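You operate a simulated robot arm through the tools that you are given. There is no shell and no other tool. Be economical: measure what you need, move in short steps, check, and stop when the job is done.

Carry out the task below with a simulated two-armed robot. There is one attempt and no reset: what you move stays moved.

JOB
Swap sensor and hose between the low tanks and pump 300 ml.
Fine: blue hose onto the steel post first; sensor to the teal tank, hose to the clear one; pump into the jug, then jug onto the long drip tray; spill nothing. Set down upright: teal-handled jug.
Where things are to end (x, y in the base frame): teal-handled jug within 6 cm of [59, 48].

It is judged by the outcome, as a careful person would: the job done as asked, and still so three seconds after it is handed in. It fails if anything else is knocked over, pushed out of place, dropped, spilled or broken.

ROBOT AND FRAMES
Two 7-joint arms with fingered hands on one trunk that stands fixed in place. Base frame: the origin is at the foot of the trunk, x ahead of it, y to its left, z up; the work surface is at about z = 88. Readings come in cm, rad, newtons and seconds.
The left shoulder is at [7, 15.7, 146.4], the right one opposite. With the tool pointing down near the work surface each hand reaches from about 10 to 84 cm from the base axis, measured 20 degrees to its own side. Payload 5 kg a hand.
The TCP of each hand is the grasp point between the finger pads, 3.1 cm short of the fingertips. In the tool frame z runs along the fingers and y along their closing line. Largest opening 15.6 cm; the body of the gripper starts 8.8 cm behind the TCP. The gripper is a hand of 4 fingers: y runs from the thumb to the fingers, the wrist lies at [0, 0, -24.9] in the tool frame.
Orientation is told as [roll, pitch, yaw] about the base's x, y, z axes, in that order, counted from this pose: with the fingers straight down and closing along the base's y, the tool's x points along the base's -x, its y along +y and its z along -z.

CONTROLS
- The arms move only by the tool apply_moves. It takes "left_moves", "right_moves" or both (then of equal length, played together; a hand with none holds still); each is a list of rows, each a list of 6 numbers: the shift along the tool's x, y, z in cm, then the turn, a rotation vector about the tool's x, y, z in rad. In form: [[dx, dy, dz, rx, ry, rz], ...]. A call has 1 to 12 rows; each row is the pose to reach, as a shift and turn from the pose commanded when the call began, along the tool's axes at that moment. Each row takes 0.2 s and may step no farther than 5 cm and 0.15 rad from the row before; otherwise, the whole call is refused. Where a pose cannot be reached the arm comes as near as it can. A force on the tool above 40 N (or 10 N above the force at the start of the call, whichever is more), or a blocked arm, ends the call early, and 0.2 s more pass. In this call time passes only in rows, and 0.2 s behind the last. It gives the time, the measured TCP pose, the force on the tool (base axes), the opening and the grip force at its end, in the units of the frame above (readings bear some noise), with the torque about the TCP (base axes, N m) and any sound that the robot's microphone picked up, and new pictures: "views" is both (left out), scene, wrist or none (wrist: the cameras of the hands that moved).
- Cameras (640 x 400 px; columns grow to the right, rows downward): "scene" is now at [13.52, 1.22, 168.25]; the picture's right is [0.16, -0.99, 0.00], its down [-0.65, -0.10, -0.75] and it looks along [0.74, 0.12, -0.66] (base axes); focal length 283 px, centre (320, 200). "left" rides on the left gripper at [-7.2, 0.2, -11.1] in its tool frame; the picture's right is [-0.02, -1.00, 0.00], its down [0.84, -0.02, -0.54] and it looks along [0.54, -0.01, 0.84] (tool axes); focal length 234 px, centre (320, 200). "right" rides on the right gripper at [7.2, 0.2, -11.1] in its tool frame; the picture's right is [-0.02, 1.00, 0.00], its down [-0.84, -0.02, -0.54] and it looks along [-0.54, -0.01, 0.84] (tool axes); focal length 234 px, centre (320, 200). There is no depth. A picture from a camera that has moved, and an enlarged one, comes with that camera's place and axes in the base frame and with its lens.
- lift_body(by): slides the trunk up (or, below 0, down) by that many cm; the arms and the scene camera ride with it, the base frame stays. It gives what a move gives, with no picture.
- curl_fingers(finger1, finger2, finger3, thumb_bend, hand): sets how far each is bent, from 0 (flat) to 100 (curled in); at 30 the hand is open as for a grip, at 70 the pads meet at the TCP. One left out holds its place. A second passes; each finger stops where it meets its share of the squeeze, and holds until it gets a number again. It is the only way to open and close the hand. It gives what a move gives, with no picture; readings hold the bend of each and the force on the fingers (four entries, about 0 where the hand has none), thumb and palm.
- pan_tilt(pan, tilt): turns the head with the scene camera to pan (to the left, within 1.501 rad either way) and tilt (down, from -0.506 to 1.204), counted from straight ahead of the robot. It gives what a move gives, and a new picture of the scene camera.
- enlarge(camera, box): a new picture of the part [left, top, right, bottom] of that camera's present view, enlarged. The clock stands still meanwhile.
- close_job(): hands the job in; it is judged then, once.

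Go step by step. Nothing tells you positions but the pictures and the camera data: compare them with the known pose of the tool, close in by small moves and look again before you grip or let go. The budget is 120 turns and 200 pictures, counting those below and the enlarged ones. Unless the task says otherwise, let go and move clear before handing in.

The tools are called after ">>>" as a command line: name --argument value ..., lists and objects as JSON in quotes. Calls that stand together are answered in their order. apply_moves: Moves the arms, as the interface text tells. Its arguments: {"type":"object","properties":{"left_moves":{"type":"array"},"right_moves":{"type":"array"},"views":{"type":"string","enum":["both","scene","wrist","none"]}},"required":[]} The other tools are called the same way: lift_body (by) slides the trunk up or down; curl_fingers (finger1, finger2, finger3, thumb_bend, hand) moves the fingers one by one; pan_tilt (pan, tilt) turns the head that bears the scene camera; enlarge (camera, box) takes an enlarged picture of a part of a camera's view; close_job () hands the job in.

At the start:

```text
t: 0.0
left_eef_pos: [44.9, 29.0, 149.1]
left_orientation: [0.001, -0.001, 0.001]
left_contact_force: [-0.3, -0.7, 0.5]
left_wrist_torque: [0.01, -0.03, 0.02]
left_grip_width: 15.6
left_finger_force: 0.1
left_shape: jaw
left_bend: [30.0, 30.0, 30.0, 30.0]
left_finger forces: [0.0, 0.0, 0.0, 0.0, 0.0, 0.1]
right_eef_pos: [59.52, -16.2, 145.45]
right_orientation: [-0.001, 0.0, 0.0]
right_contact_force: [-1.0, -0.3, 1.6]
right_wrist_torque: [-0.01, 0.03, -0.02]
right_grip_width: 15.57
right_finger_force: 0.1
right_shape: jaw
right_bend: [30.0, 30.0, 30.0, 30.0]
right_finger forces: [0.0, 0.0, 0.0, 0.1, 0.1, 0.1]
trunk travel left (down, up): [-85.0, 9.0]
head pan, tilt: [0.157, 0.716]
```

scene: 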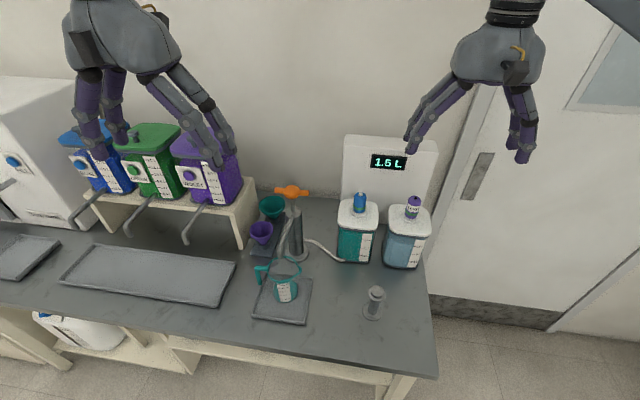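
right: 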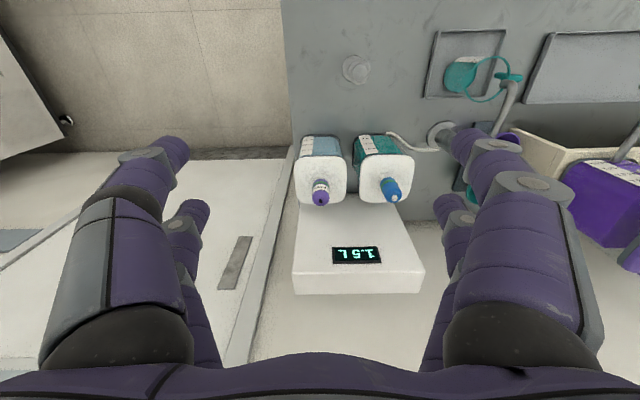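
left: 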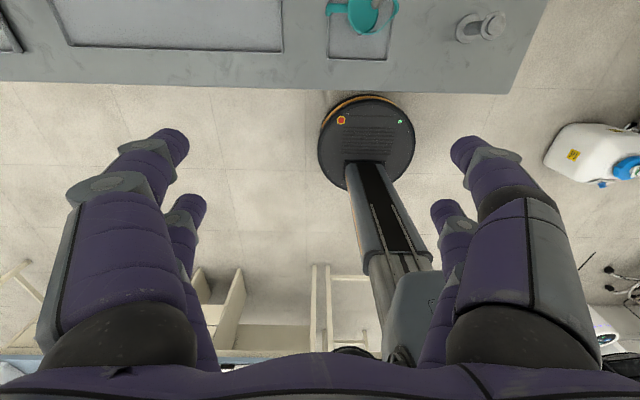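

I see a bench with raised tanks on the left, a pump with an orange handle, two low tanks (teal and clear) in front of a scale-like display, a steel post, a jug on a small tray, and a long drip tray. I'll look closer before moving.

>>> enlarge --camera "scene" --box '[320, 120, 460, 330]'

>>> enlarge --camera "scene" --box '[230, 170, 350, 330]'

>>> enlarge --camera "right" --box '[280, 20, 540, 300]'

```text
1.90 times, centred on (390, 225) of scene
camera zoom: at [13.52, 1.22, 168.25], right [0.16, -0.99, 0.0], down [-0.65, -0.1, -0.75], along [0.74, 0.12, -0.66], focal length 538 px, centre (187, 152)
```

zoom: 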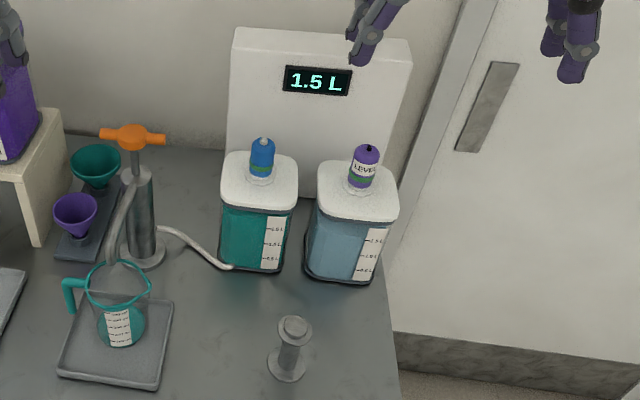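

```text
2.50 times, centred on (290, 250) of scene
camera zoom: at [13.52, 1.22, 168.25], right [0.16, -0.99, 0.0], down [-0.65, -0.1, -0.75], along [0.74, 0.12, -0.66], focal length 706 px, centre (395, 75)
```

zoom: 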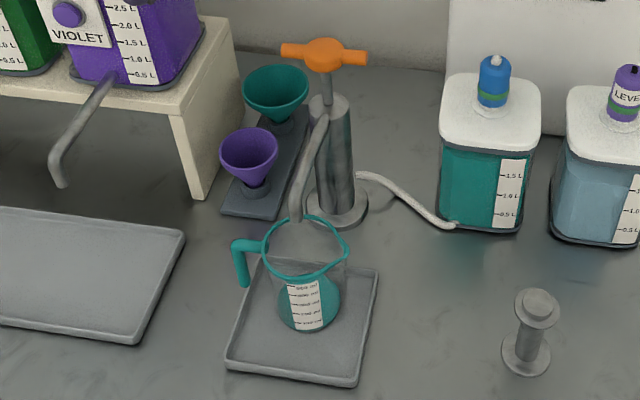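

```text
1.43 times, centred on (410, 160) of right
camera zoom: at [52.32, -16.01, 156.64], right [0.02, 1.0, 0.0], down [0.84, -0.02, 0.54], along [0.54, -0.01, -0.84], focal length 334 px, centre (191, 257)
```

zoom: 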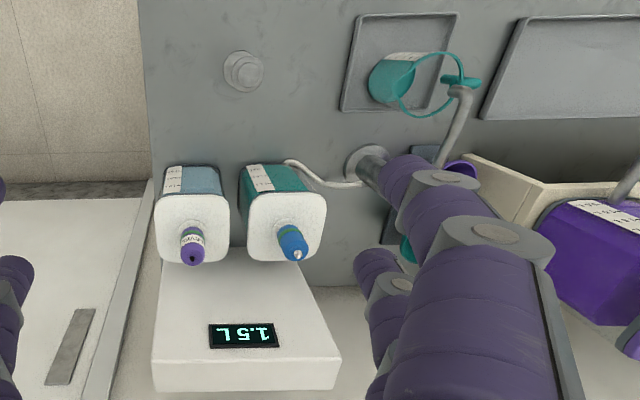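

>>> enlarge --camera "scene" --box '[335, 180, 435, 275]'

>>> enlarge --camera "right" --box '[290, 120, 420, 220]'

>>> enlarge --camera "scene" --box '[250, 175, 320, 310]'

>>> enlarge --camera "left" --box '[310, 0, 510, 70]'

```text
4.21 times, centred on (385, 228) of scene
camera zoom: at [13.52, 1.22, 168.25], right [0.16, -0.99, 0.0], down [-0.65, -0.1, -0.75], along [0.74, 0.12, -0.66], focal length 1190 px, centre (46, 84)
```

zoom: 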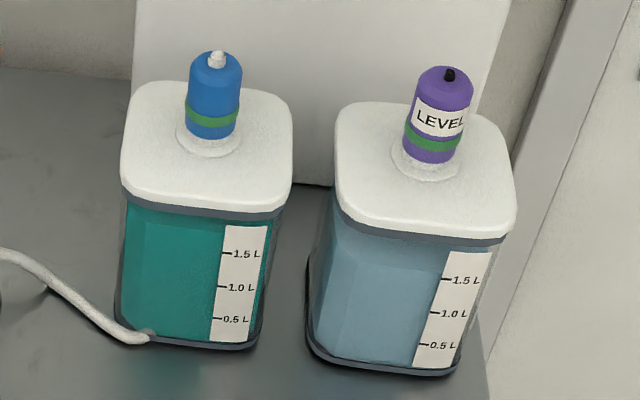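

```text
4.00 times, centred on (355, 170) of right
camera zoom: at [52.32, -16.01, 156.64], right [0.02, 1.0, 0.0], down [0.84, -0.02, 0.54], along [0.54, -0.01, -0.84], focal length 937 px, centre (180, 320)
```

zoom: 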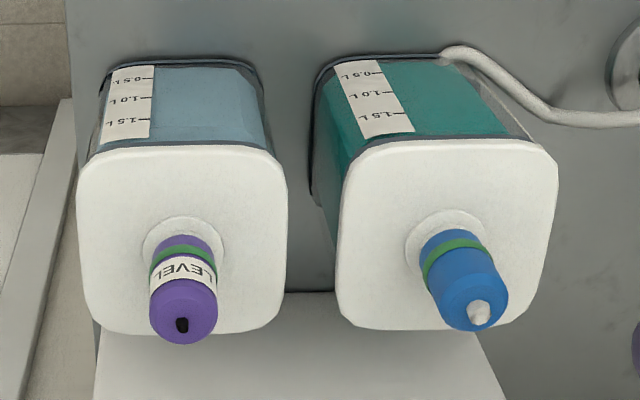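

```text
2.96 times, centred on (285, 242) of scene
camera zoom: at [13.52, 1.22, 168.25], right [0.16, -0.99, 0.0], down [-0.65, -0.1, -0.75], along [0.74, 0.12, -0.66], focal length 837 px, centre (424, 74)
```

zoom: 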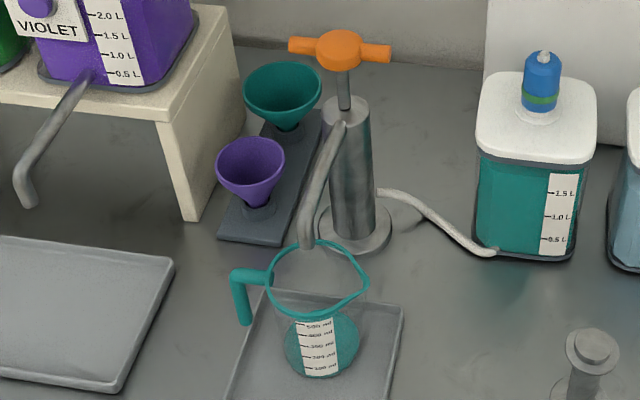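

```text
3.20 times, centred on (410, 35) of left
camera zoom: at [52.17, 29.23, 160.05], right [0.02, -1.0, 0.0], down [-0.84, -0.02, 0.54], along [-0.54, -0.01, -0.84], focal length 749 px, centre (32, 728)
```

zoom: 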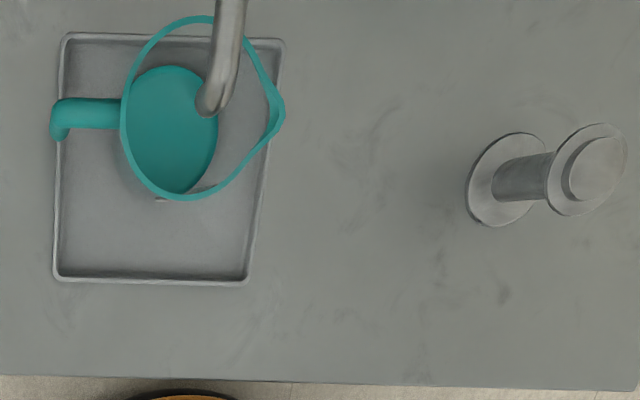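

The blue plug (hose end) sits at about (79.2, -0.7, z 106–115) in the teal tank, the violet LEVEL sensor at (79.2, -16.3) in the clear tank, and the steel post at (56.2, -7.5) with its top near z 101. I'll bring the right hand above the blue plug.

>>> apply_moves --right_moves '[[-4, 3, 2, 0, 0, 0], [-8, 6, 4, 0, 0, 0], [-12, 9, 6, 0, 0, 0], [-16, 12, 8, 0, 0, 0], [-19.7, 15.5, 10, 0, 0, 0], [-19.7, 15.5, 14.5, 0, 0, 0], [-19.7, 15.5, 19, 0, 0, 0], [-19.7, 15.5, 20.5, 0, 0, 0]]'

```text
refused: row 1 steps farther than a row can; nothing moved
```

The first step was too long, so I'm shortening it.

>>> apply_moves --right_moves '[[-3.6, 2.8, 1.6, 0, 0, 0], [-7.2, 5.6, 3.2, 0, 0, 0], [-10.8, 8.4, 4.8, 0, 0, 0], [-14.4, 11.2, 6.4, 0, 0, 0], [-18, 14, 8, 0, 0, 0], [-19.7, 15.5, 12, 0, 0, 0], [-19.7, 15.5, 16, 0, 0, 0], [-19.7, 15.5, 20, 0, 0, 0]]'

```text
t: 1.8
left_eef_pos: [45.14, 29.01, 148.97]
left_orientation: [0.0, 0.0, -0.001]
left_contact_force: [-0.3, -0.4, -0.2]
left_wrist_torque: [0.01, 0.02, -0.03]
left_grip_width: 15.58
left_finger_force: 0.0
left_shape: jaw
left_bend: [30.0, 30.0, 30.0, 30.0]
left_finger forces: [0.0, 0.0, 0.1, 0.1, 0.0, 0.0]
right_eef_pos: [79.56, -0.59, 125.13]
right_orientation: [0.0, -0.001, -0.002]
right_contact_force: [-0.5, -0.6, -0.1]
right_wrist_torque: [-0.02, 0.03, 0.04]
right_grip_width: 15.58
right_finger_force: 0.0
right_shape: jaw
right_bend: [30.0, 30.0, 30.0, 30.0]
right_finger forces: [0.0, 0.1, 0.0, 0.0, 0.0, 0.0]
trunk travel left (down, up): [-85.0, 9.0]
head pan, tilt: [0.157, 0.716]
camera scene: at [13.68, 1.15, 168.24], right [0.16, -0.99, 0.0], down [-0.65, -0.1, -0.75], along [0.74, 0.12, -0.66], focal length 283 px, centre (320, 200)
camera right: at [72.34, -0.5, 136.33], right [0.02, 1.0, 0.0], down [0.84, -0.02, 0.54], along [0.54, -0.01, -0.84], focal length 234 px, centre (320, 200)
```

scene: 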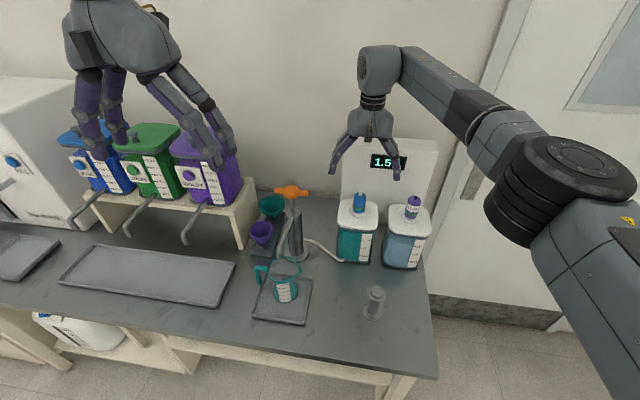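
right: 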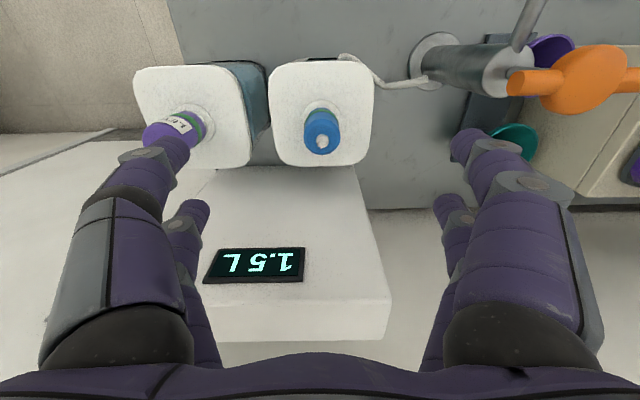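

The hand is centred over the blue plug. I'll narrow it somewhat, then go down to grasp height.

>>> curl_fingers --hand "right" --finger1 44 --finger2 44 --finger3 44 --thumb_bend 44

>>> apply_moves --right_moves '[[0.3, 0, 4, 0, 0, 0], [0.3, 0, 8, 0, 0, 0], [0.3, 0, 10, 0, 0, 0]]'

```text
t: 2.8
left_eef_pos: [44.82, 29.01, 148.88]
left_orientation: [0.0, 0.001, 0.0]
left_contact_force: [-0.2, 0.0, -0.6]
left_wrist_torque: [0.01, -0.02, 0.0]
left_grip_width: 15.58
left_finger_force: 0.1
left_shape: jaw
left_bend: [30.0, 30.0, 30.0, 30.0]
left_finger forces: [0.1, 0.1, 0.0, 0.1, 0.0, 0.0]
right_eef_pos: [79.43, -0.59, 125.28]
right_orientation: [-0.001, -0.001, -0.002]
right_contact_force: [-0.1, 0.1, 0.5]
right_wrist_torque: [0.05, 0.05, 0.04]
right_grip_width: 10.56
right_finger_force: 0.0
right_shape: fingers
right_bend: [44.0, 44.0, 44.0, 44.0]
right_finger forces: [0.0, 0.0, 0.0, 0.0, 0.0, 0.0]
trunk travel left (down, up): [-85.0, 9.0]
head pan, tilt: [0.157, 0.716]
```

```text
t: 3.6
left_eef_pos: [45.0, 28.98, 148.99]
left_orientation: [0.0, -0.001, 0.0]
left_contact_force: [0.4, -0.4, -0.4]
left_wrist_torque: [-0.01, 0.0, 0.0]
left_grip_width: 15.6
left_finger_force: 0.1
left_shape: jaw
left_bend: [30.0, 30.0, 30.0, 30.0]
left_finger forces: [0.0, 0.0, 0.1, 0.0, 0.0, 0.0]
right_eef_pos: [78.91, -0.46, 115.44]
right_orientation: [0.002, -0.001, -0.002]
right_contact_force: [-0.1, -0.2, 0.3]
right_wrist_torque: [-0.01, -0.01, -0.04]
right_grip_width: 10.58
right_finger_force: 0.1
right_shape: fingers
right_bend: [44.0, 44.0, 44.0, 44.0]
right_finger forces: [0.1, 0.1, 0.0, 0.0, 0.0, 0.0]
trunk travel left (down, up): [-85.0, 9.0]
head pan, tilt: [0.157, 0.716]
camera scene: at [13.53, 1.25, 168.25], right [0.16, -0.99, 0.0], down [-0.65, -0.1, -0.75], along [0.74, 0.12, -0.66], focal length 283 px, centre (320, 200)
camera right: at [71.69, -0.28, 126.63], right [0.02, 1.0, 0.0], down [0.84, -0.02, 0.55], along [0.54, -0.01, -0.84], focal length 234 px, centre (320, 200)
```

scene: 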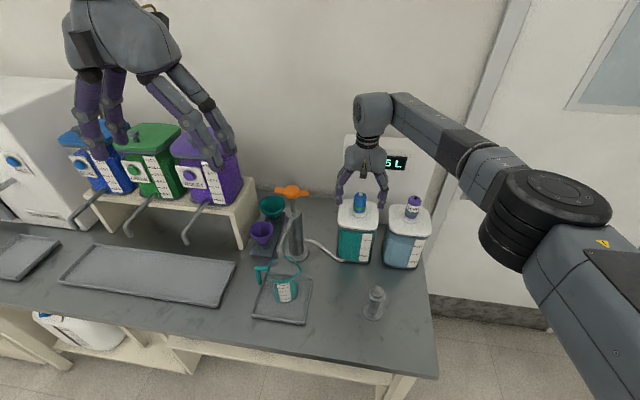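
right: 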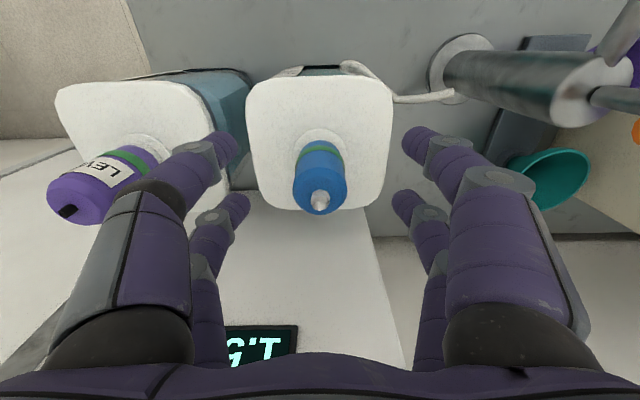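

Centred within a few millimetres. Going down the last 4 cm and looking again.

>>> apply_moves --right_moves '[[-0.2, 0.1, 2, 0, 0, 0], [-0.2, 0.1, 4.3, 0, 0, 0]]' --views "wrist"

>>> enlarge --camera "scene" --box '[320, 150, 420, 270]'

```text
t: 4.2
left_eef_pos: [45.06, 28.92, 148.96]
left_orientation: [0.0, 0.002, -0.001]
left_contact_force: [0.0, -1.1, 0.8]
left_wrist_torque: [-0.01, -0.04, 0.03]
left_grip_width: 15.59
left_finger_force: 0.0
left_shape: jaw
left_bend: [30.0, 30.0, 30.0, 30.0]
left_finger forces: [0.0, 0.0, 0.0, 0.0, 0.0, 0.1]
right_eef_pos: [79.23, -0.56, 111.12]
right_orientation: [0.0, -0.001, -0.001]
right_contact_force: [0.2, 1.0, 0.1]
right_wrist_torque: [-0.01, 0.03, 0.01]
right_grip_width: 10.55
right_finger_force: 0.1
right_shape: fingers
right_bend: [44.0, 44.0, 44.0, 44.0]
right_finger forces: [0.0, 0.0, 0.0, 0.0, 0.0, 0.0]
trunk travel left (down, up): [-85.0, 9.0]
head pan, tilt: [0.157, 0.716]
camera right: at [72.04, -0.28, 122.23], right [0.02, 1.0, 0.0], down [0.84, -0.02, 0.54], along [0.54, -0.01, -0.84], focal length 234 px, centre (320, 200)
```

right: 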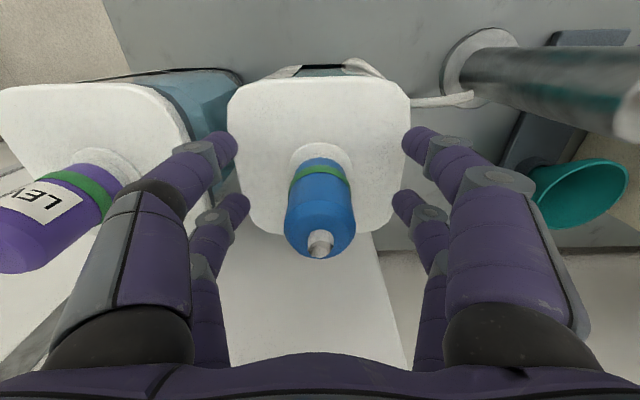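

```text
3.33 times, centred on (370, 210) of scene
camera zoom: at [13.61, 1.27, 168.24], right [0.16, -0.99, 0.0], down [-0.65, -0.1, -0.75], along [0.74, 0.12, -0.66], focal length 942 px, centre (153, 167)
```

zoom: 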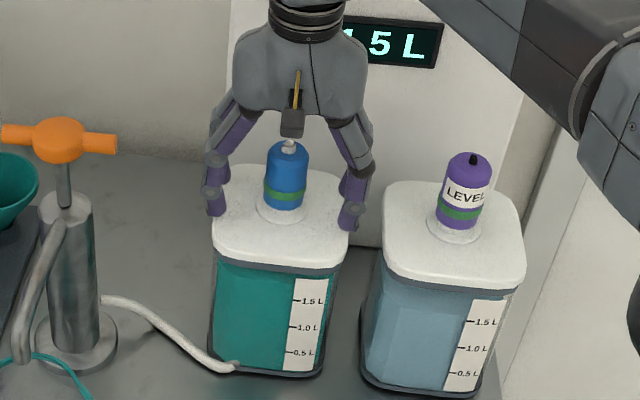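

The plug sits between the fingers. Closing now.

>>> curl_fingers --hand "right" --finger1 68 --finger2 68 --finger3 68 --thumb_bend 68

>>> enlarge --camera "right" --box '[160, 40, 480, 300]'

```text
t: 5.2
left_eef_pos: [45.05, 29.02, 148.99]
left_orientation: [0.002, 0.0, 0.0]
left_contact_force: [0.1, -0.3, -0.4]
left_wrist_torque: [0.0, -0.01, 0.01]
left_grip_width: 15.58
left_finger_force: 0.1
left_shape: jaw
left_bend: [30.0, 30.0, 30.0, 30.0]
left_finger forces: [0.0, 0.0, 0.1, 0.0, 0.1, 0.0]
right_eef_pos: [79.18, -0.5, 111.15]
right_orientation: [0.0, 0.002, 0.0]
right_contact_force: [-0.5, 0.2, -0.6]
right_wrist_torque: [0.03, 0.03, -0.06]
right_grip_width: 1.2
right_finger_force: 5.8
right_shape: fingers
right_bend: [68.0, 62.0, 62.0, 68.0]
right_finger forces: [0.0, 5.8, 6.1, 0.0, 0.0, 0.0]
trunk travel left (down, up): [-85.0, 9.0]
head pan, tilt: [0.157, 0.716]
```

```text
1.54 times, centred on (320, 170) of right
camera zoom: at [71.97, -0.31, 122.27], right [0.02, 1.0, 0.0], down [0.84, -0.02, 0.54], along [0.54, -0.01, -0.84], focal length 360 px, centre (320, 246)
```

zoom: 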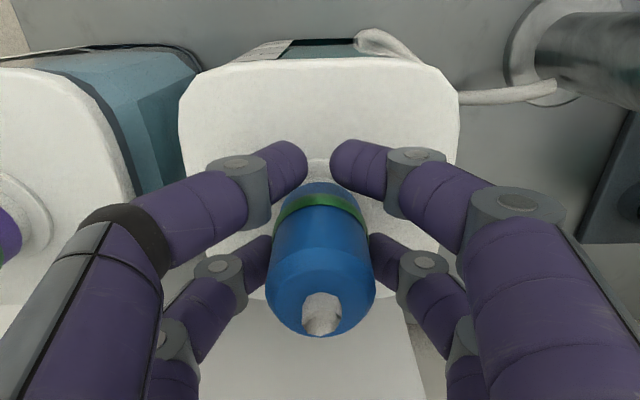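

Only the far finger pair touched the plug, and the near pair closed in front of it. I'll reopen, shift slightly ahead and close again so all four share the load.

>>> curl_fingers --hand "right" --finger1 50 --finger2 50 --finger3 50 --thumb_bend 50

>>> apply_moves --right_moves '[[-0.9, 0, 0, 0, 0, 0]]' --views "none"

>>> curl_fingers --hand "right" --finger1 68 --finger2 68 --finger3 68 --thumb_bend 68

>>> enlarge --camera "right" --box '[160, 40, 480, 300]'

```text
t: 6.2
left_eef_pos: [45.01, 28.98, 149.05]
left_orientation: [-0.001, 0.001, -0.001]
left_contact_force: [0.2, 0.3, -0.1]
left_wrist_torque: [-0.02, 0.04, -0.02]
left_grip_width: 15.6
left_finger_force: 0.1
left_shape: jaw
left_bend: [30.0, 30.0, 30.0, 30.0]
left_finger forces: [0.0, 0.0, 0.0, 0.1, 0.0, 0.1]
right_eef_pos: [79.15, -0.59, 111.07]
right_orientation: [0.001, 0.001, 0.001]
right_contact_force: [-0.3, -0.8, -0.3]
right_wrist_torque: [0.02, 0.0, 0.02]
right_grip_width: 8.01
right_finger_force: 0.1
right_shape: fingers
right_bend: [50.0, 50.0, 50.0, 50.0]
right_finger forces: [0.0, 0.0, 0.1, 0.1, 0.0, 0.0]
trunk travel left (down, up): [-85.0, 9.0]
head pan, tilt: [0.157, 0.716]
```

```text
t: 6.6
left_eef_pos: [44.87, 29.25, 149.01]
left_orientation: [-0.002, 0.0, -0.001]
left_contact_force: [0.0, 0.2, -0.5]
left_wrist_torque: [0.0, 0.0, 0.02]
left_grip_width: 15.61
left_finger_force: 0.0
left_shape: jaw
left_bend: [30.0, 30.0, 30.0, 30.0]
left_finger forces: [0.1, 0.1, 0.1, 0.0, 0.1, 0.0]
right_eef_pos: [80.09, -0.32, 111.03]
right_orientation: [-0.001, 0.0, 0.001]
right_contact_force: [0.0, 0.3, 0.3]
right_wrist_torque: [0.0, 0.0, -0.01]
right_grip_width: 8.04
right_finger_force: 0.1
right_shape: fingers
right_bend: [50.0, 50.0, 50.0, 50.0]
right_finger forces: [0.1, 0.0, 0.1, 0.0, 0.1, 0.0]
trunk travel left (down, up): [-85.0, 9.0]
head pan, tilt: [0.157, 0.716]
```

```text
t: 7.6
left_eef_pos: [44.95, 29.09, 149.0]
left_orientation: [0.0, -0.002, 0.003]
left_contact_force: [-0.1, 0.2, 0.1]
left_wrist_torque: [0.0, 0.01, 0.0]
left_grip_width: 15.61
left_finger_force: 0.0
left_shape: jaw
left_bend: [30.0, 30.0, 30.0, 30.0]
left_finger forces: [0.0, 0.0, 0.0, 0.0, 0.0, 0.1]
right_eef_pos: [80.07, -0.39, 111.2]
right_orientation: [0.0, -0.002, -0.001]
right_contact_force: [-1.8, 2.0, -1.4]
right_wrist_torque: [0.08, 0.03, -0.09]
right_grip_width: 2.58
right_finger_force: 10.3
right_shape: fingers
right_bend: [62.0, 63.0, 63.0, 67.0]
right_finger forces: [5.1, 5.0, 5.1, 0.0, 5.2, 0.0]
trunk travel left (down, up): [-85.0, 9.0]
head pan, tilt: [0.157, 0.716]
```

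```text
1.54 times, centred on (320, 170) of right
camera zoom: at [72.89, -0.27, 122.28], right [0.02, 1.0, 0.0], down [0.84, -0.02, 0.54], along [0.54, -0.01, -0.84], focal length 360 px, centre (320, 246)
```

zoom: 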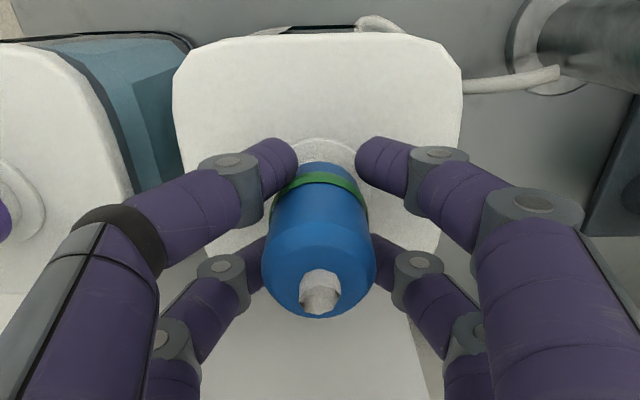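

All four fingers now bear on the plug (about 10 N total). Lifting straight up.

>>> apply_moves --right_moves '[[0, 0, -1, 0, 0, 0], [0, 0, -3, 0, 0, 0], [0, 0, -6, 0, 0, 0]]'

```text
t: 8.4
left_eef_pos: [44.84, 28.82, 149.03]
left_orientation: [0.0, -0.002, 0.0]
left_contact_force: [0.2, -0.1, 0.1]
left_wrist_torque: [0.0, -0.01, -0.01]
left_grip_width: 15.57
left_finger_force: 0.0
left_shape: jaw
left_bend: [30.0, 30.0, 30.0, 30.0]
left_finger forces: [0.0, 0.0, 0.0, 0.1, 0.0, 0.0]
right_eef_pos: [80.06, -0.75, 117.19]
right_orientation: [-0.001, -0.002, -0.003]
right_contact_force: [-0.2, -0.5, -1.0]
right_wrist_torque: [0.0, 0.0, -0.02]
right_grip_width: 2.48
right_finger_force: 16.2
right_shape: fingers
right_bend: [63.0, 63.0, 63.0, 67.0]
right_finger forces: [5.6, 5.3, 10.6, 0.0, 10.2, 0.1]
trunk travel left (down, up): [-85.0, 9.0]
head pan, tilt: [0.157, 0.716]
camera scene: at [13.41, 1.16, 168.27], right [0.16, -0.99, 0.0], down [-0.65, -0.1, -0.75], along [0.75, 0.12, -0.66], focal length 283 px, centre (320, 200)
camera right: at [72.77, -0.5, 128.4], right [0.03, 1.0, 0.0], down [0.84, -0.02, 0.55], along [0.55, -0.01, -0.84], focal length 234 px, centre (320, 200)
```

scene: 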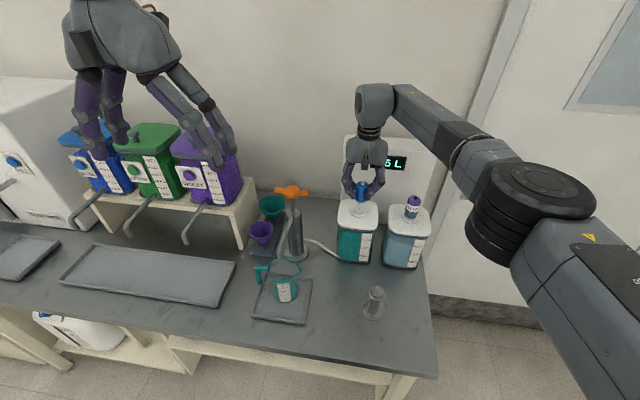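
right: 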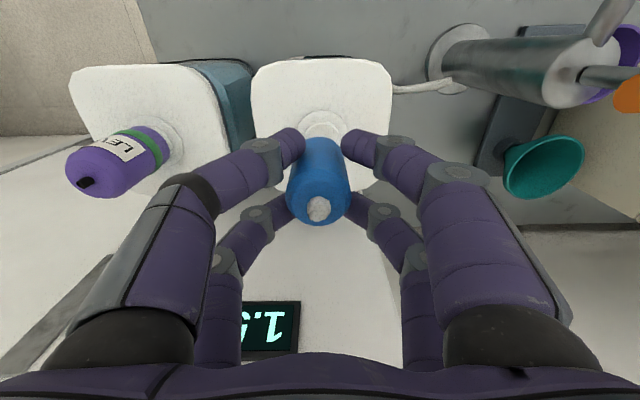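

The plug has come up with the hand. Checking what hangs beneath it.

>>> enlarge --camera "scene" --box '[320, 150, 420, 270]'

>>> apply_moves --right_moves '[[0, 0, -4, 0, 0, 0], [0, 0, -8, 0, 0, 0]]' --views "none"

>>> enlarge --camera "scene" --box '[320, 130, 420, 270]'

>>> enlarge --camera "right" --box '[220, 40, 420, 240]'

```text
3.33 times, centred on (370, 210) of scene
camera zoom: at [13.41, 1.16, 168.27], right [0.16, -0.99, 0.0], down [-0.65, -0.1, -0.75], along [0.75, 0.12, -0.66], focal length 942 px, centre (153, 167)
```

zoom: 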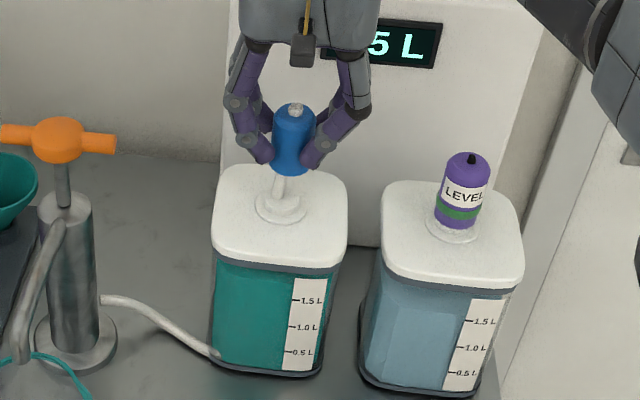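

```text
t: 9.0
left_eef_pos: [44.63, 28.95, 149.12]
left_orientation: [0.001, 0.0, 0.0]
left_contact_force: [0.4, -0.1, -0.6]
left_wrist_torque: [0.01, -0.03, -0.01]
left_grip_width: 15.62
left_finger_force: 0.0
left_shape: jaw
left_bend: [30.0, 30.0, 30.0, 30.0]
left_finger forces: [0.1, 0.0, 0.0, 0.0, 0.0, 0.0]
right_eef_pos: [79.7, -0.56, 125.23]
right_orientation: [0.0, -0.003, 0.001]
right_contact_force: [-0.9, -1.0, -0.9]
right_wrist_torque: [-0.05, -0.04, -0.01]
right_grip_width: 2.5
right_finger_force: 15.8
right_shape: fingers
right_bend: [63.0, 63.0, 63.0, 67.0]
right_finger forces: [5.6, 5.3, 10.6, 0.0, 10.0, 0.0]
trunk travel left (down, up): [-85.0, 9.0]
head pan, tilt: [0.157, 0.716]
```

```text
2.86 times, centred on (370, 200) of scene
camera zoom: at [13.27, 1.21, 168.27], right [0.16, -0.99, 0.0], down [-0.65, -0.1, -0.76], along [0.75, 0.12, -0.66], focal length 807 px, centre (177, 200)
```

zoom: 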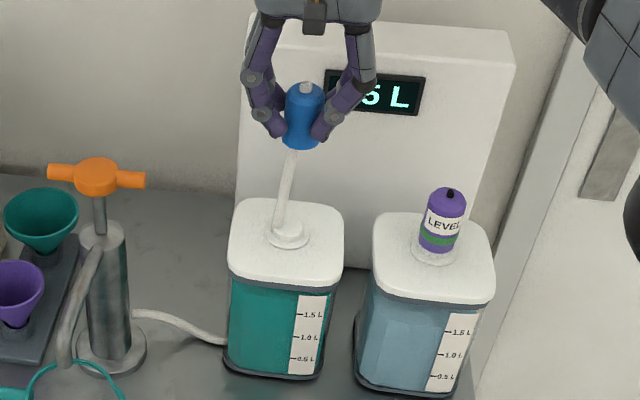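

```text
2.00 times, centred on (320, 140) of right
camera zoom: at [72.48, -0.36, 136.29], right [0.02, 1.0, 0.0], down [0.84, -0.02, 0.55], along [0.55, -0.01, -0.84], focal length 468 px, centre (320, 320)
```

zoom: 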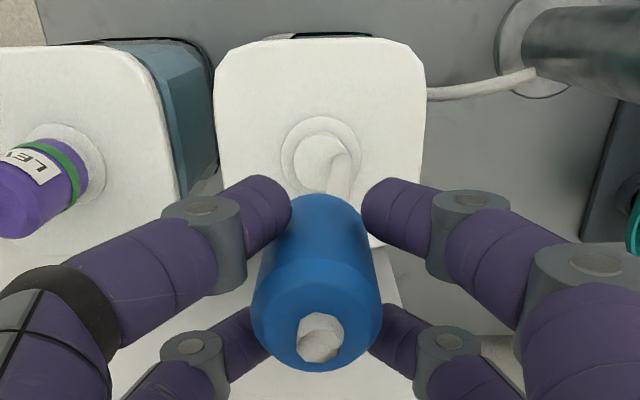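

A white dip tube hangs under the blue plug, so I must lift until it is clear of the lid.

>>> apply_moves --right_moves '[[0, 0, -4, 0, 0, 0], [0, 0, -8, 0, 0, 0], [0, 0, -11, 0, 0, 0]]' --views "wrist"

>>> enlarge --camera "scene" --box '[310, 70, 440, 270]'

```text
t: 9.8
left_eef_pos: [44.83, 29.24, 149.03]
left_orientation: [-0.001, 0.001, 0.001]
left_contact_force: [-0.1, 0.8, -0.2]
left_wrist_torque: [-0.01, -0.02, -0.01]
left_grip_width: 15.57
left_finger_force: 0.1
left_shape: jaw
left_bend: [30.0, 30.0, 30.0, 30.0]
left_finger forces: [0.1, 0.0, 0.0, 0.0, 0.0, 0.0]
right_eef_pos: [79.79, -0.36, 136.26]
right_orientation: [-0.003, -0.002, 0.001]
right_contact_force: [-0.4, -0.2, -1.0]
right_wrist_torque: [0.03, -0.03, 0.0]
right_grip_width: 2.45
right_finger_force: 15.3
right_shape: fingers
right_bend: [63.0, 63.0, 63.0, 67.0]
right_finger forces: [5.6, 5.3, 10.3, 0.0, 9.5, 0.0]
trunk travel left (down, up): [-85.0, 9.0]
head pan, tilt: [0.157, 0.716]
camera right: at [72.58, -0.15, 147.34], right [0.02, 1.0, 0.0], down [0.84, -0.02, 0.55], along [0.55, -0.01, -0.84], focal length 234 px, centre (320, 200)
```

right: 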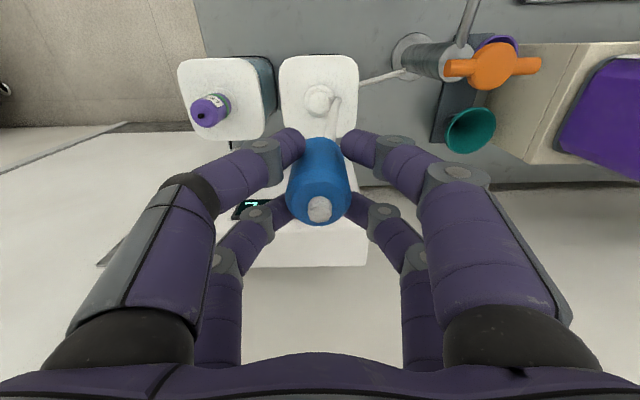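

```text
2.00 times, centred on (375, 170) of scene
camera zoom: at [13.43, 1.47, 168.25], right [0.16, -0.99, 0.0], down [-0.65, -0.1, -0.75], along [0.74, 0.12, -0.66], focal length 565 px, centre (210, 260)
```

zoom: 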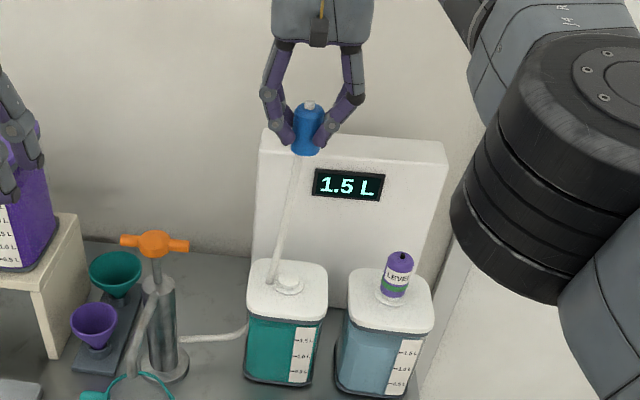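

>>> enlarge --camera "right" --box '[240, 60, 400, 240]'

>>> enlarge --camera "scene" --box '[340, 90, 400, 220]'

>>> enlarge --camera "scene" --box '[355, 275, 395, 325]'

```text
2.22 times, centred on (320, 150) of right
camera zoom: at [72.58, -0.15, 147.34], right [0.02, 1.0, 0.0], down [0.84, -0.02, 0.55], along [0.55, -0.01, -0.84], focal length 520 px, centre (320, 311)
```

zoom: 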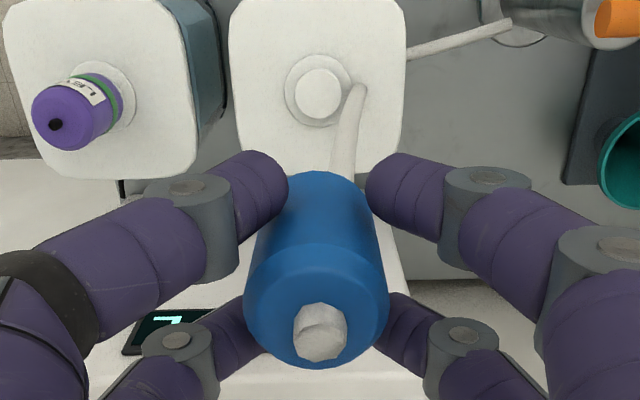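

```text
3.08 times, centred on (370, 155) of scene
camera zoom: at [13.43, 1.47, 168.25], right [0.16, -0.99, 0.0], down [-0.65, -0.1, -0.75], along [0.74, 0.12, -0.66], focal length 870 px, centre (166, 338)
```

zoom: 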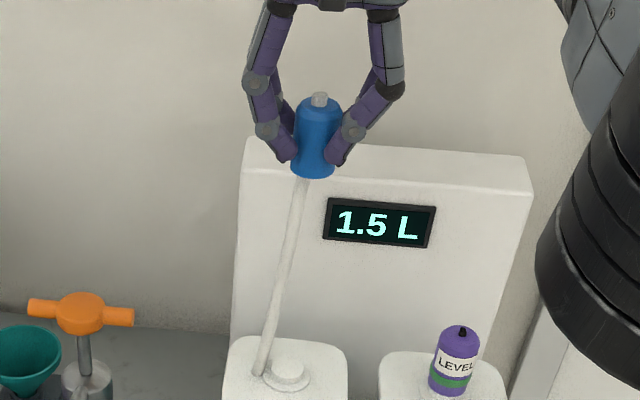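

```text
8.00 times, centred on (375, 300) of scene
camera zoom: at [13.43, 1.47, 168.25], right [0.16, -0.99, 0.0], down [-0.65, -0.1, -0.75], along [0.74, 0.12, -0.66], focal length 2261 px, centre (-120, -600)
```

zoom: 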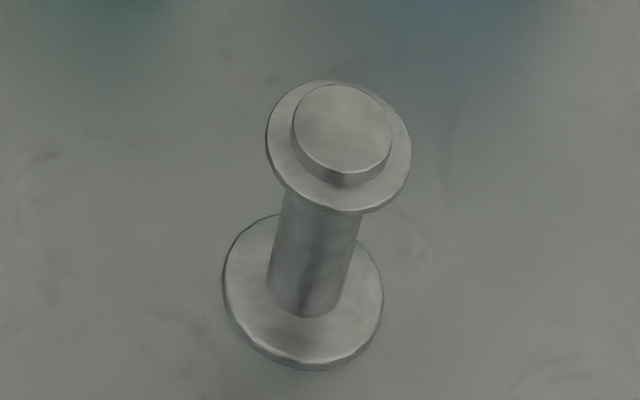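

The blue cap is hollow: it fits over a stub like the ones on the lid and on the post (post about (57.0, -7.7), stub top near z 99.5). I'll carry it above the post and look.

>>> apply_moves --right_moves '[[3.5, -1.2, 0, 0, 0, 0], [7, -2.4, 0, 0, 0, 0], [10.5, -3.6, 0, 0, 0, 0], [14, -4.8, 2, 0, 0, 0], [17.5, -6, 5, 0, 0, 0], [20, -6.8, 9, 0, 0, 0], [22.1, -7.4, 13, 0, 0, 0], [22.1, -7.4, 17, 0, 0, 0], [22.1, -7.4, 21, 0, 0, 0]]'

>>> enlarge --camera "scene" --box '[310, 190, 440, 330]'

>>> enlarge --camera "right" --box '[240, 60, 400, 240]'

```text
t: 11.8
left_eef_pos: [44.93, 29.09, 149.01]
left_orientation: [0.0, 0.001, 0.0]
left_contact_force: [0.8, -0.1, -0.1]
left_wrist_torque: [-0.04, 0.03, -0.02]
left_grip_width: 15.58
left_finger_force: 0.0
left_shape: jaw
left_bend: [30.0, 30.0, 30.0, 30.0]
left_finger forces: [0.0, 0.1, 0.0, 0.0, 0.1, 0.0]
right_eef_pos: [58.26, -7.88, 115.3]
right_orientation: [0.002, 0.001, 0.002]
right_contact_force: [-0.7, -0.2, -1.2]
right_wrist_torque: [0.0, -0.02, -0.03]
right_grip_width: 2.46
right_finger_force: 13.9
right_shape: fingers
right_bend: [63.0, 63.0, 63.0, 67.0]
right_finger forces: [5.7, 5.2, 9.1, 0.1, 7.4, 0.1]
trunk travel left (down, up): [-85.0, 9.0]
head pan, tilt: [0.157, 0.716]
camera scene: at [13.6, 1.26, 168.25], right [0.16, -0.99, 0.0], down [-0.65, -0.1, -0.75], along [0.74, 0.12, -0.66], focal length 283 px, centre (320, 200)
camera right: at [50.9, -7.8, 126.41], right [0.02, 1.0, 0.0], down [0.84, -0.02, 0.55], along [0.55, -0.01, -0.84], focal length 234 px, centre (320, 200)
```

scene: 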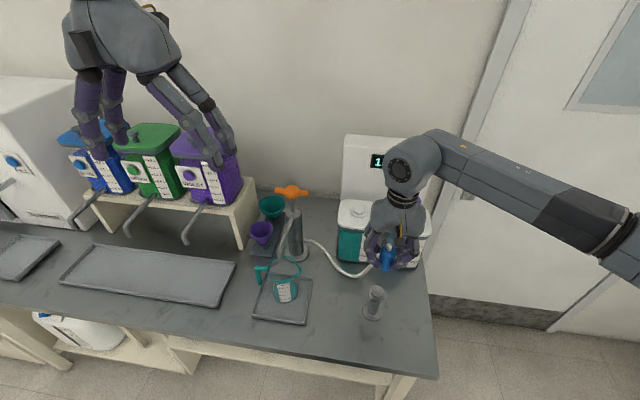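
right: 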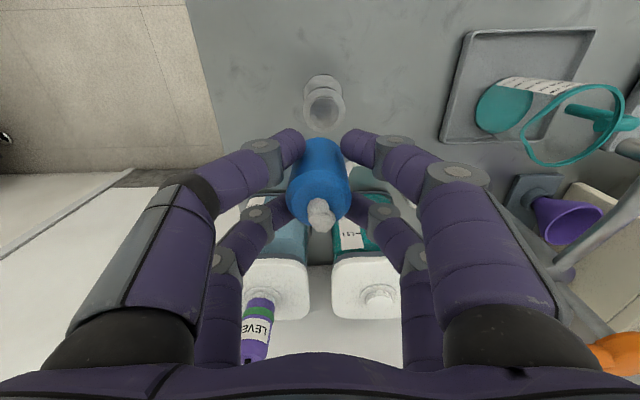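

```text
2.86 times, centred on (375, 260) of scene
camera zoom: at [13.6, 1.26, 168.25], right [0.16, -0.99, 0.0], down [-0.65, -0.1, -0.75], along [0.74, 0.12, -0.66], focal length 807 px, centre (163, 29)
```

zoom: 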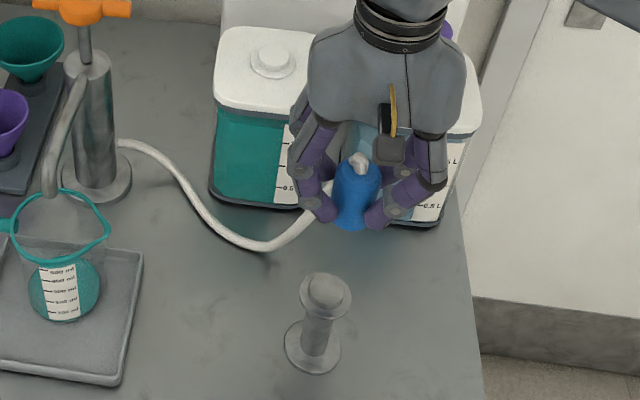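

```text
2.22 times, centred on (320, 150) of right
camera zoom: at [50.9, -7.8, 126.41], right [0.02, 1.0, 0.0], down [0.84, -0.02, 0.55], along [0.55, -0.01, -0.84], focal length 520 px, centre (320, 311)
```

zoom: 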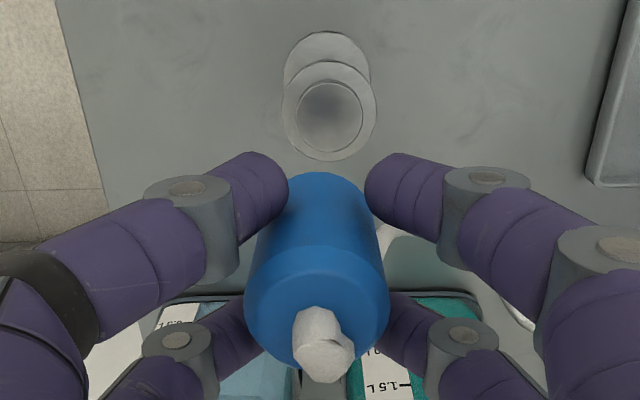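

The post is about 0.6 cm nearer and 0.4 cm to the left of the cap's axis. I'll correct and lower to just above the stub.

>>> apply_moves --right_moves '[[0.6, 0.4, 3, 0, 0, 0], [0.6, 0.4, 6, 0, 0, 0], [0.6, 0.4, 8.5, 0, 0, 0]]' --views "none"

>>> enlarge --camera "scene" --box '[330, 240, 420, 330]'

>>> enlarge --camera "right" --box '[240, 60, 400, 240]'

```text
t: 12.6
left_eef_pos: [44.9, 29.1, 149.04]
left_orientation: [0.001, 0.001, 0.0]
left_contact_force: [0.6, 0.3, -0.5]
left_wrist_torque: [-0.01, 0.01, 0.0]
left_grip_width: 15.57
left_finger_force: 0.2
left_shape: jaw
left_bend: [30.0, 30.0, 30.0, 30.0]
left_finger forces: [0.0, 0.0, 0.1, 0.1, 0.0, 0.0]
right_eef_pos: [57.42, -7.48, 106.58]
right_orientation: [0.0, 0.0, 0.001]
right_contact_force: [-0.1, 0.8, 0.0]
right_wrist_torque: [0.0, 0.0, 0.01]
right_grip_width: 2.44
right_finger_force: 13.8
right_shape: fingers
right_bend: [63.0, 63.0, 63.0, 67.0]
right_finger forces: [5.7, 5.2, 9.0, 0.1, 7.1, 0.0]
trunk travel left (down, up): [-85.0, 9.0]
head pan, tilt: [0.157, 0.716]
```

```text
4.44 times, centred on (375, 285) of scene
camera zoom: at [13.53, 1.28, 168.25], right [0.16, -0.99, 0.0], down [-0.65, -0.1, -0.75], along [0.74, 0.12, -0.66], focal length 1256 px, centre (76, -178)
```

zoom: 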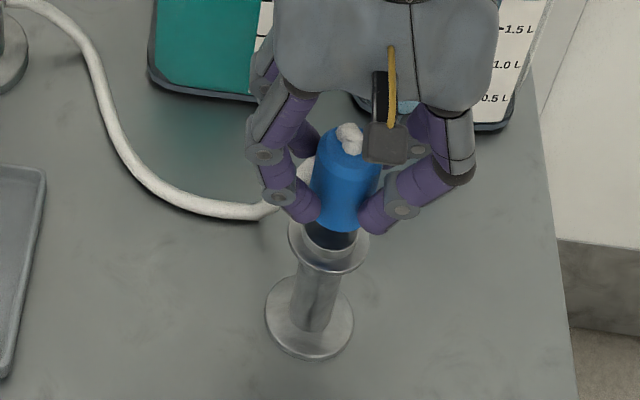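

```text
2.22 times, centred on (320, 150) of right
camera zoom: at [50.15, -7.42, 117.8], right [0.02, 1.0, 0.0], down [0.84, -0.02, 0.55], along [0.55, -0.01, -0.84], focal length 520 px, centre (320, 311)
```

zoom: 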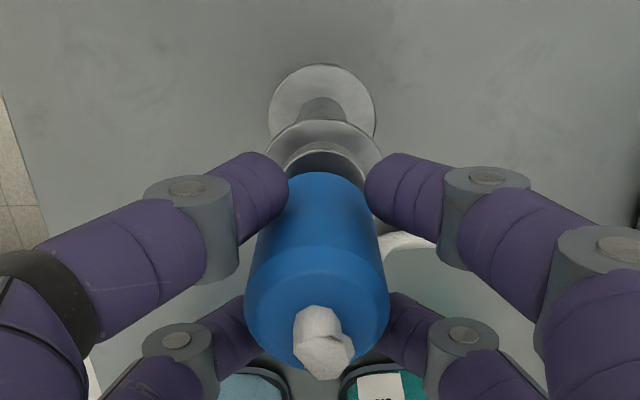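

Cap and stub look aligned within about 2 mm. Lowering gently until it seats.

>>> apply_moves --right_moves '[[0.05, 0.12, 1, 0, 0, 0], [0.05, 0.12, 2, 0, 0, 0], [0.05, 0.12, 2.8, 0, 0, 0], [0.05, 0.12, 3.5, 0, 0, 0]]' --views "none"

>>> enlarge --camera "scene" --box '[330, 240, 420, 330]'

>>> enlarge --camera "right" --box '[240, 60, 400, 240]'

```text
t: 13.6
left_eef_pos: [45.0, 28.92, 148.95]
left_orientation: [0.0, -0.001, -0.001]
left_contact_force: [0.2, -0.5, 0.0]
left_wrist_torque: [0.02, 0.01, -0.01]
left_grip_width: 15.58
left_finger_force: 0.1
left_shape: jaw
left_bend: [30.0, 30.0, 30.0, 30.0]
left_finger forces: [0.0, 0.1, 0.0, 0.0, 0.0, 0.0]
right_eef_pos: [57.06, -7.43, 103.05]
right_orientation: [-0.001, 0.004, -0.001]
right_contact_force: [-5.5, -1.5, 5.5]
right_wrist_torque: [0.01, 0.26, -0.04]
right_grip_width: 1.46
right_finger_force: 4.2
right_shape: fingers
right_bend: [67.0, 68.0, 67.0, 68.0]
right_finger forces: [4.1, 0.1, 1.5, 0.0, 3.9, 0.0]
trunk travel left (down, up): [-85.0, 9.0]
head pan, tilt: [0.157, 0.716]
```

```text
4.44 times, centred on (375, 285) of scene
camera zoom: at [13.58, 1.21, 168.24], right [0.16, -0.99, 0.0], down [-0.65, -0.1, -0.75], along [0.74, 0.12, -0.66], focal length 1256 px, centre (76, -178)
```

zoom: 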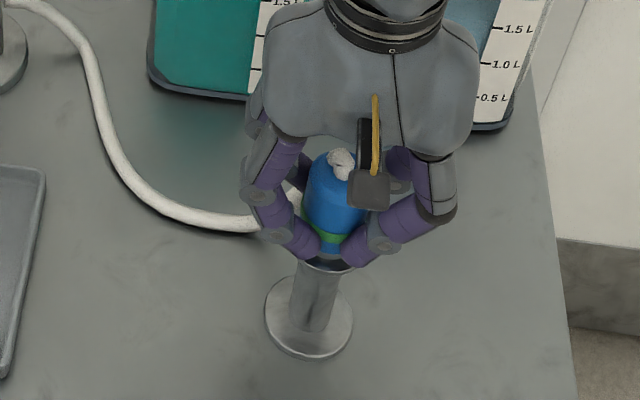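

```text
2.22 times, centred on (320, 150) of right
camera zoom: at [50.0, -7.27, 114.18], right [0.02, 1.0, 0.0], down [0.84, -0.02, 0.54], along [0.54, -0.01, -0.84], focal length 520 px, centre (320, 311)
```

zoom: 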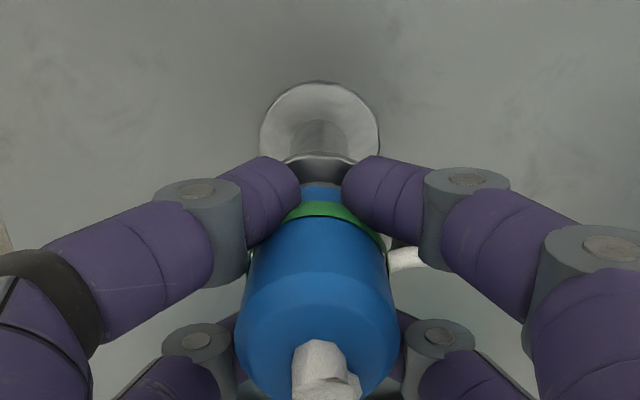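

The green ring has shown, which indicates it is seated on the post. Opening the hand and rising.

>>> curl_fingers --hand "right" --finger1 46 --finger2 46 --finger3 46 --thumb_bend 46

>>> apply_moves --right_moves '[[0, 0, -4, 0, 0, 0], [0, 0, -8, 0, 0, 0], [0, 0, -12, 0, 0, 0], [0, 0, -16, 0, 0, 0], [0, 0, -20, 0, 0, 0]]'

>>> enlarge --camera "scene" --box '[310, 190, 440, 330]'

```text
t: 14.6
left_eef_pos: [44.87, 28.95, 149.05]
left_orientation: [0.0, -0.001, 0.0]
left_contact_force: [0.6, -1.0, 0.0]
left_wrist_torque: [-0.03, 0.03, -0.01]
left_grip_width: 15.59
left_finger_force: 0.0
left_shape: jaw
left_bend: [30.0, 30.0, 30.0, 30.0]
left_finger forces: [0.0, 0.0, 0.0, 0.0, 0.0, 0.0]
right_eef_pos: [57.25, -7.51, 102.98]
right_orientation: [0.001, 0.0, 0.001]
right_contact_force: [0.6, 0.6, -1.0]
right_wrist_torque: [0.0, 0.01, 0.02]
right_grip_width: 9.66
right_finger_force: 0.0
right_shape: fingers
right_bend: [46.0, 46.0, 46.0, 46.0]
right_finger forces: [0.1, 0.1, 0.0, 0.1, 0.0, 0.0]
trunk travel left (down, up): [-85.0, 9.0]
head pan, tilt: [0.157, 0.716]
```

```text
t: 15.8
left_eef_pos: [44.81, 29.05, 149.07]
left_orientation: [0.001, 0.0, 0.001]
left_contact_force: [-0.6, 0.2, -0.1]
left_wrist_torque: [-0.01, 0.01, 0.02]
left_grip_width: 15.6
left_finger_force: 0.1
left_shape: jaw
left_bend: [30.0, 30.0, 30.0, 30.0]
left_finger forces: [0.1, 0.1, 0.0, 0.1, 0.0, 0.0]
right_eef_pos: [56.99, -7.37, 123.21]
right_orientation: [0.002, 0.0, 0.0]
right_contact_force: [-0.2, 0.1, -0.2]
right_wrist_torque: [-0.02, 0.02, -0.01]
right_grip_width: 9.68
right_finger_force: 0.1
right_shape: fingers
right_bend: [46.0, 46.0, 46.0, 46.0]
right_finger forces: [0.0, 0.0, 0.1, 0.0, 0.0, 0.1]
trunk travel left (down, up): [-85.0, 9.0]
head pan, tilt: [0.157, 0.716]
camera scene: at [13.45, 1.28, 168.25], right [0.16, -0.99, 0.0], down [-0.65, -0.1, -0.75], along [0.74, 0.12, -0.66], focal length 283 px, centre (320, 200)
camera right: at [49.87, -7.11, 134.35], right [0.02, 1.0, 0.0], down [0.84, -0.02, 0.54], along [0.54, -0.01, -0.84], focal length 234 px, centre (320, 200)
```

scene: 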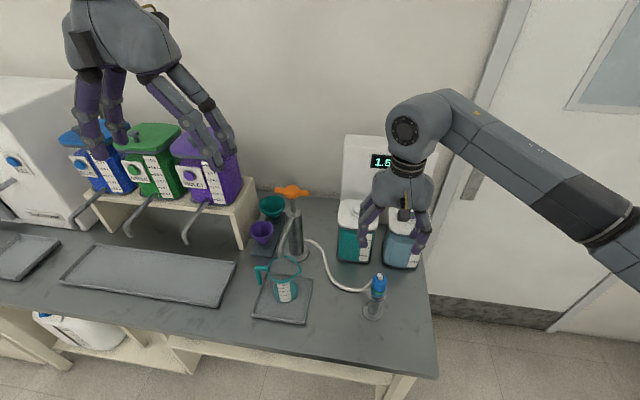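
right: 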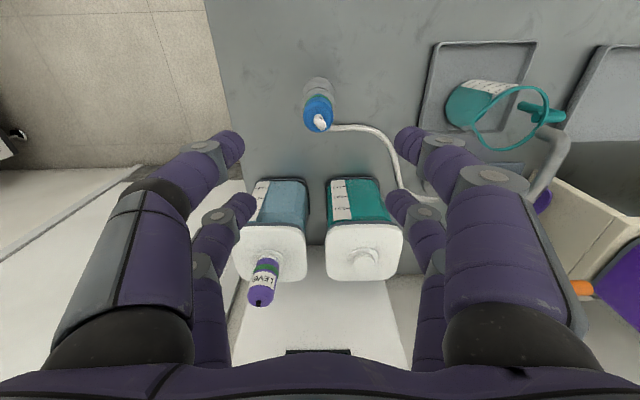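

```text
2.86 times, centred on (375, 260) of scene
camera zoom: at [13.45, 1.28, 168.25], right [0.16, -0.99, 0.0], down [-0.65, -0.1, -0.75], along [0.74, 0.12, -0.66], focal length 807 px, centre (163, 29)
```

zoom: 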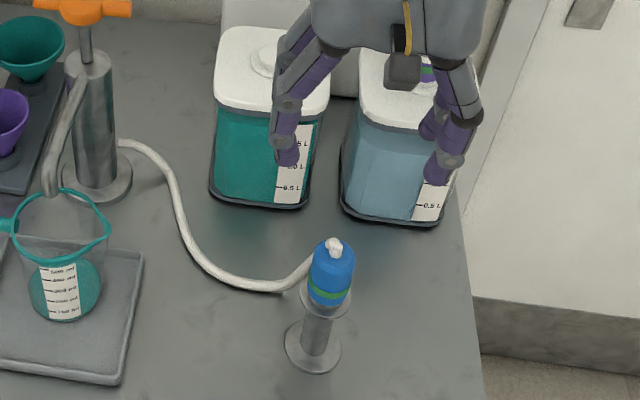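

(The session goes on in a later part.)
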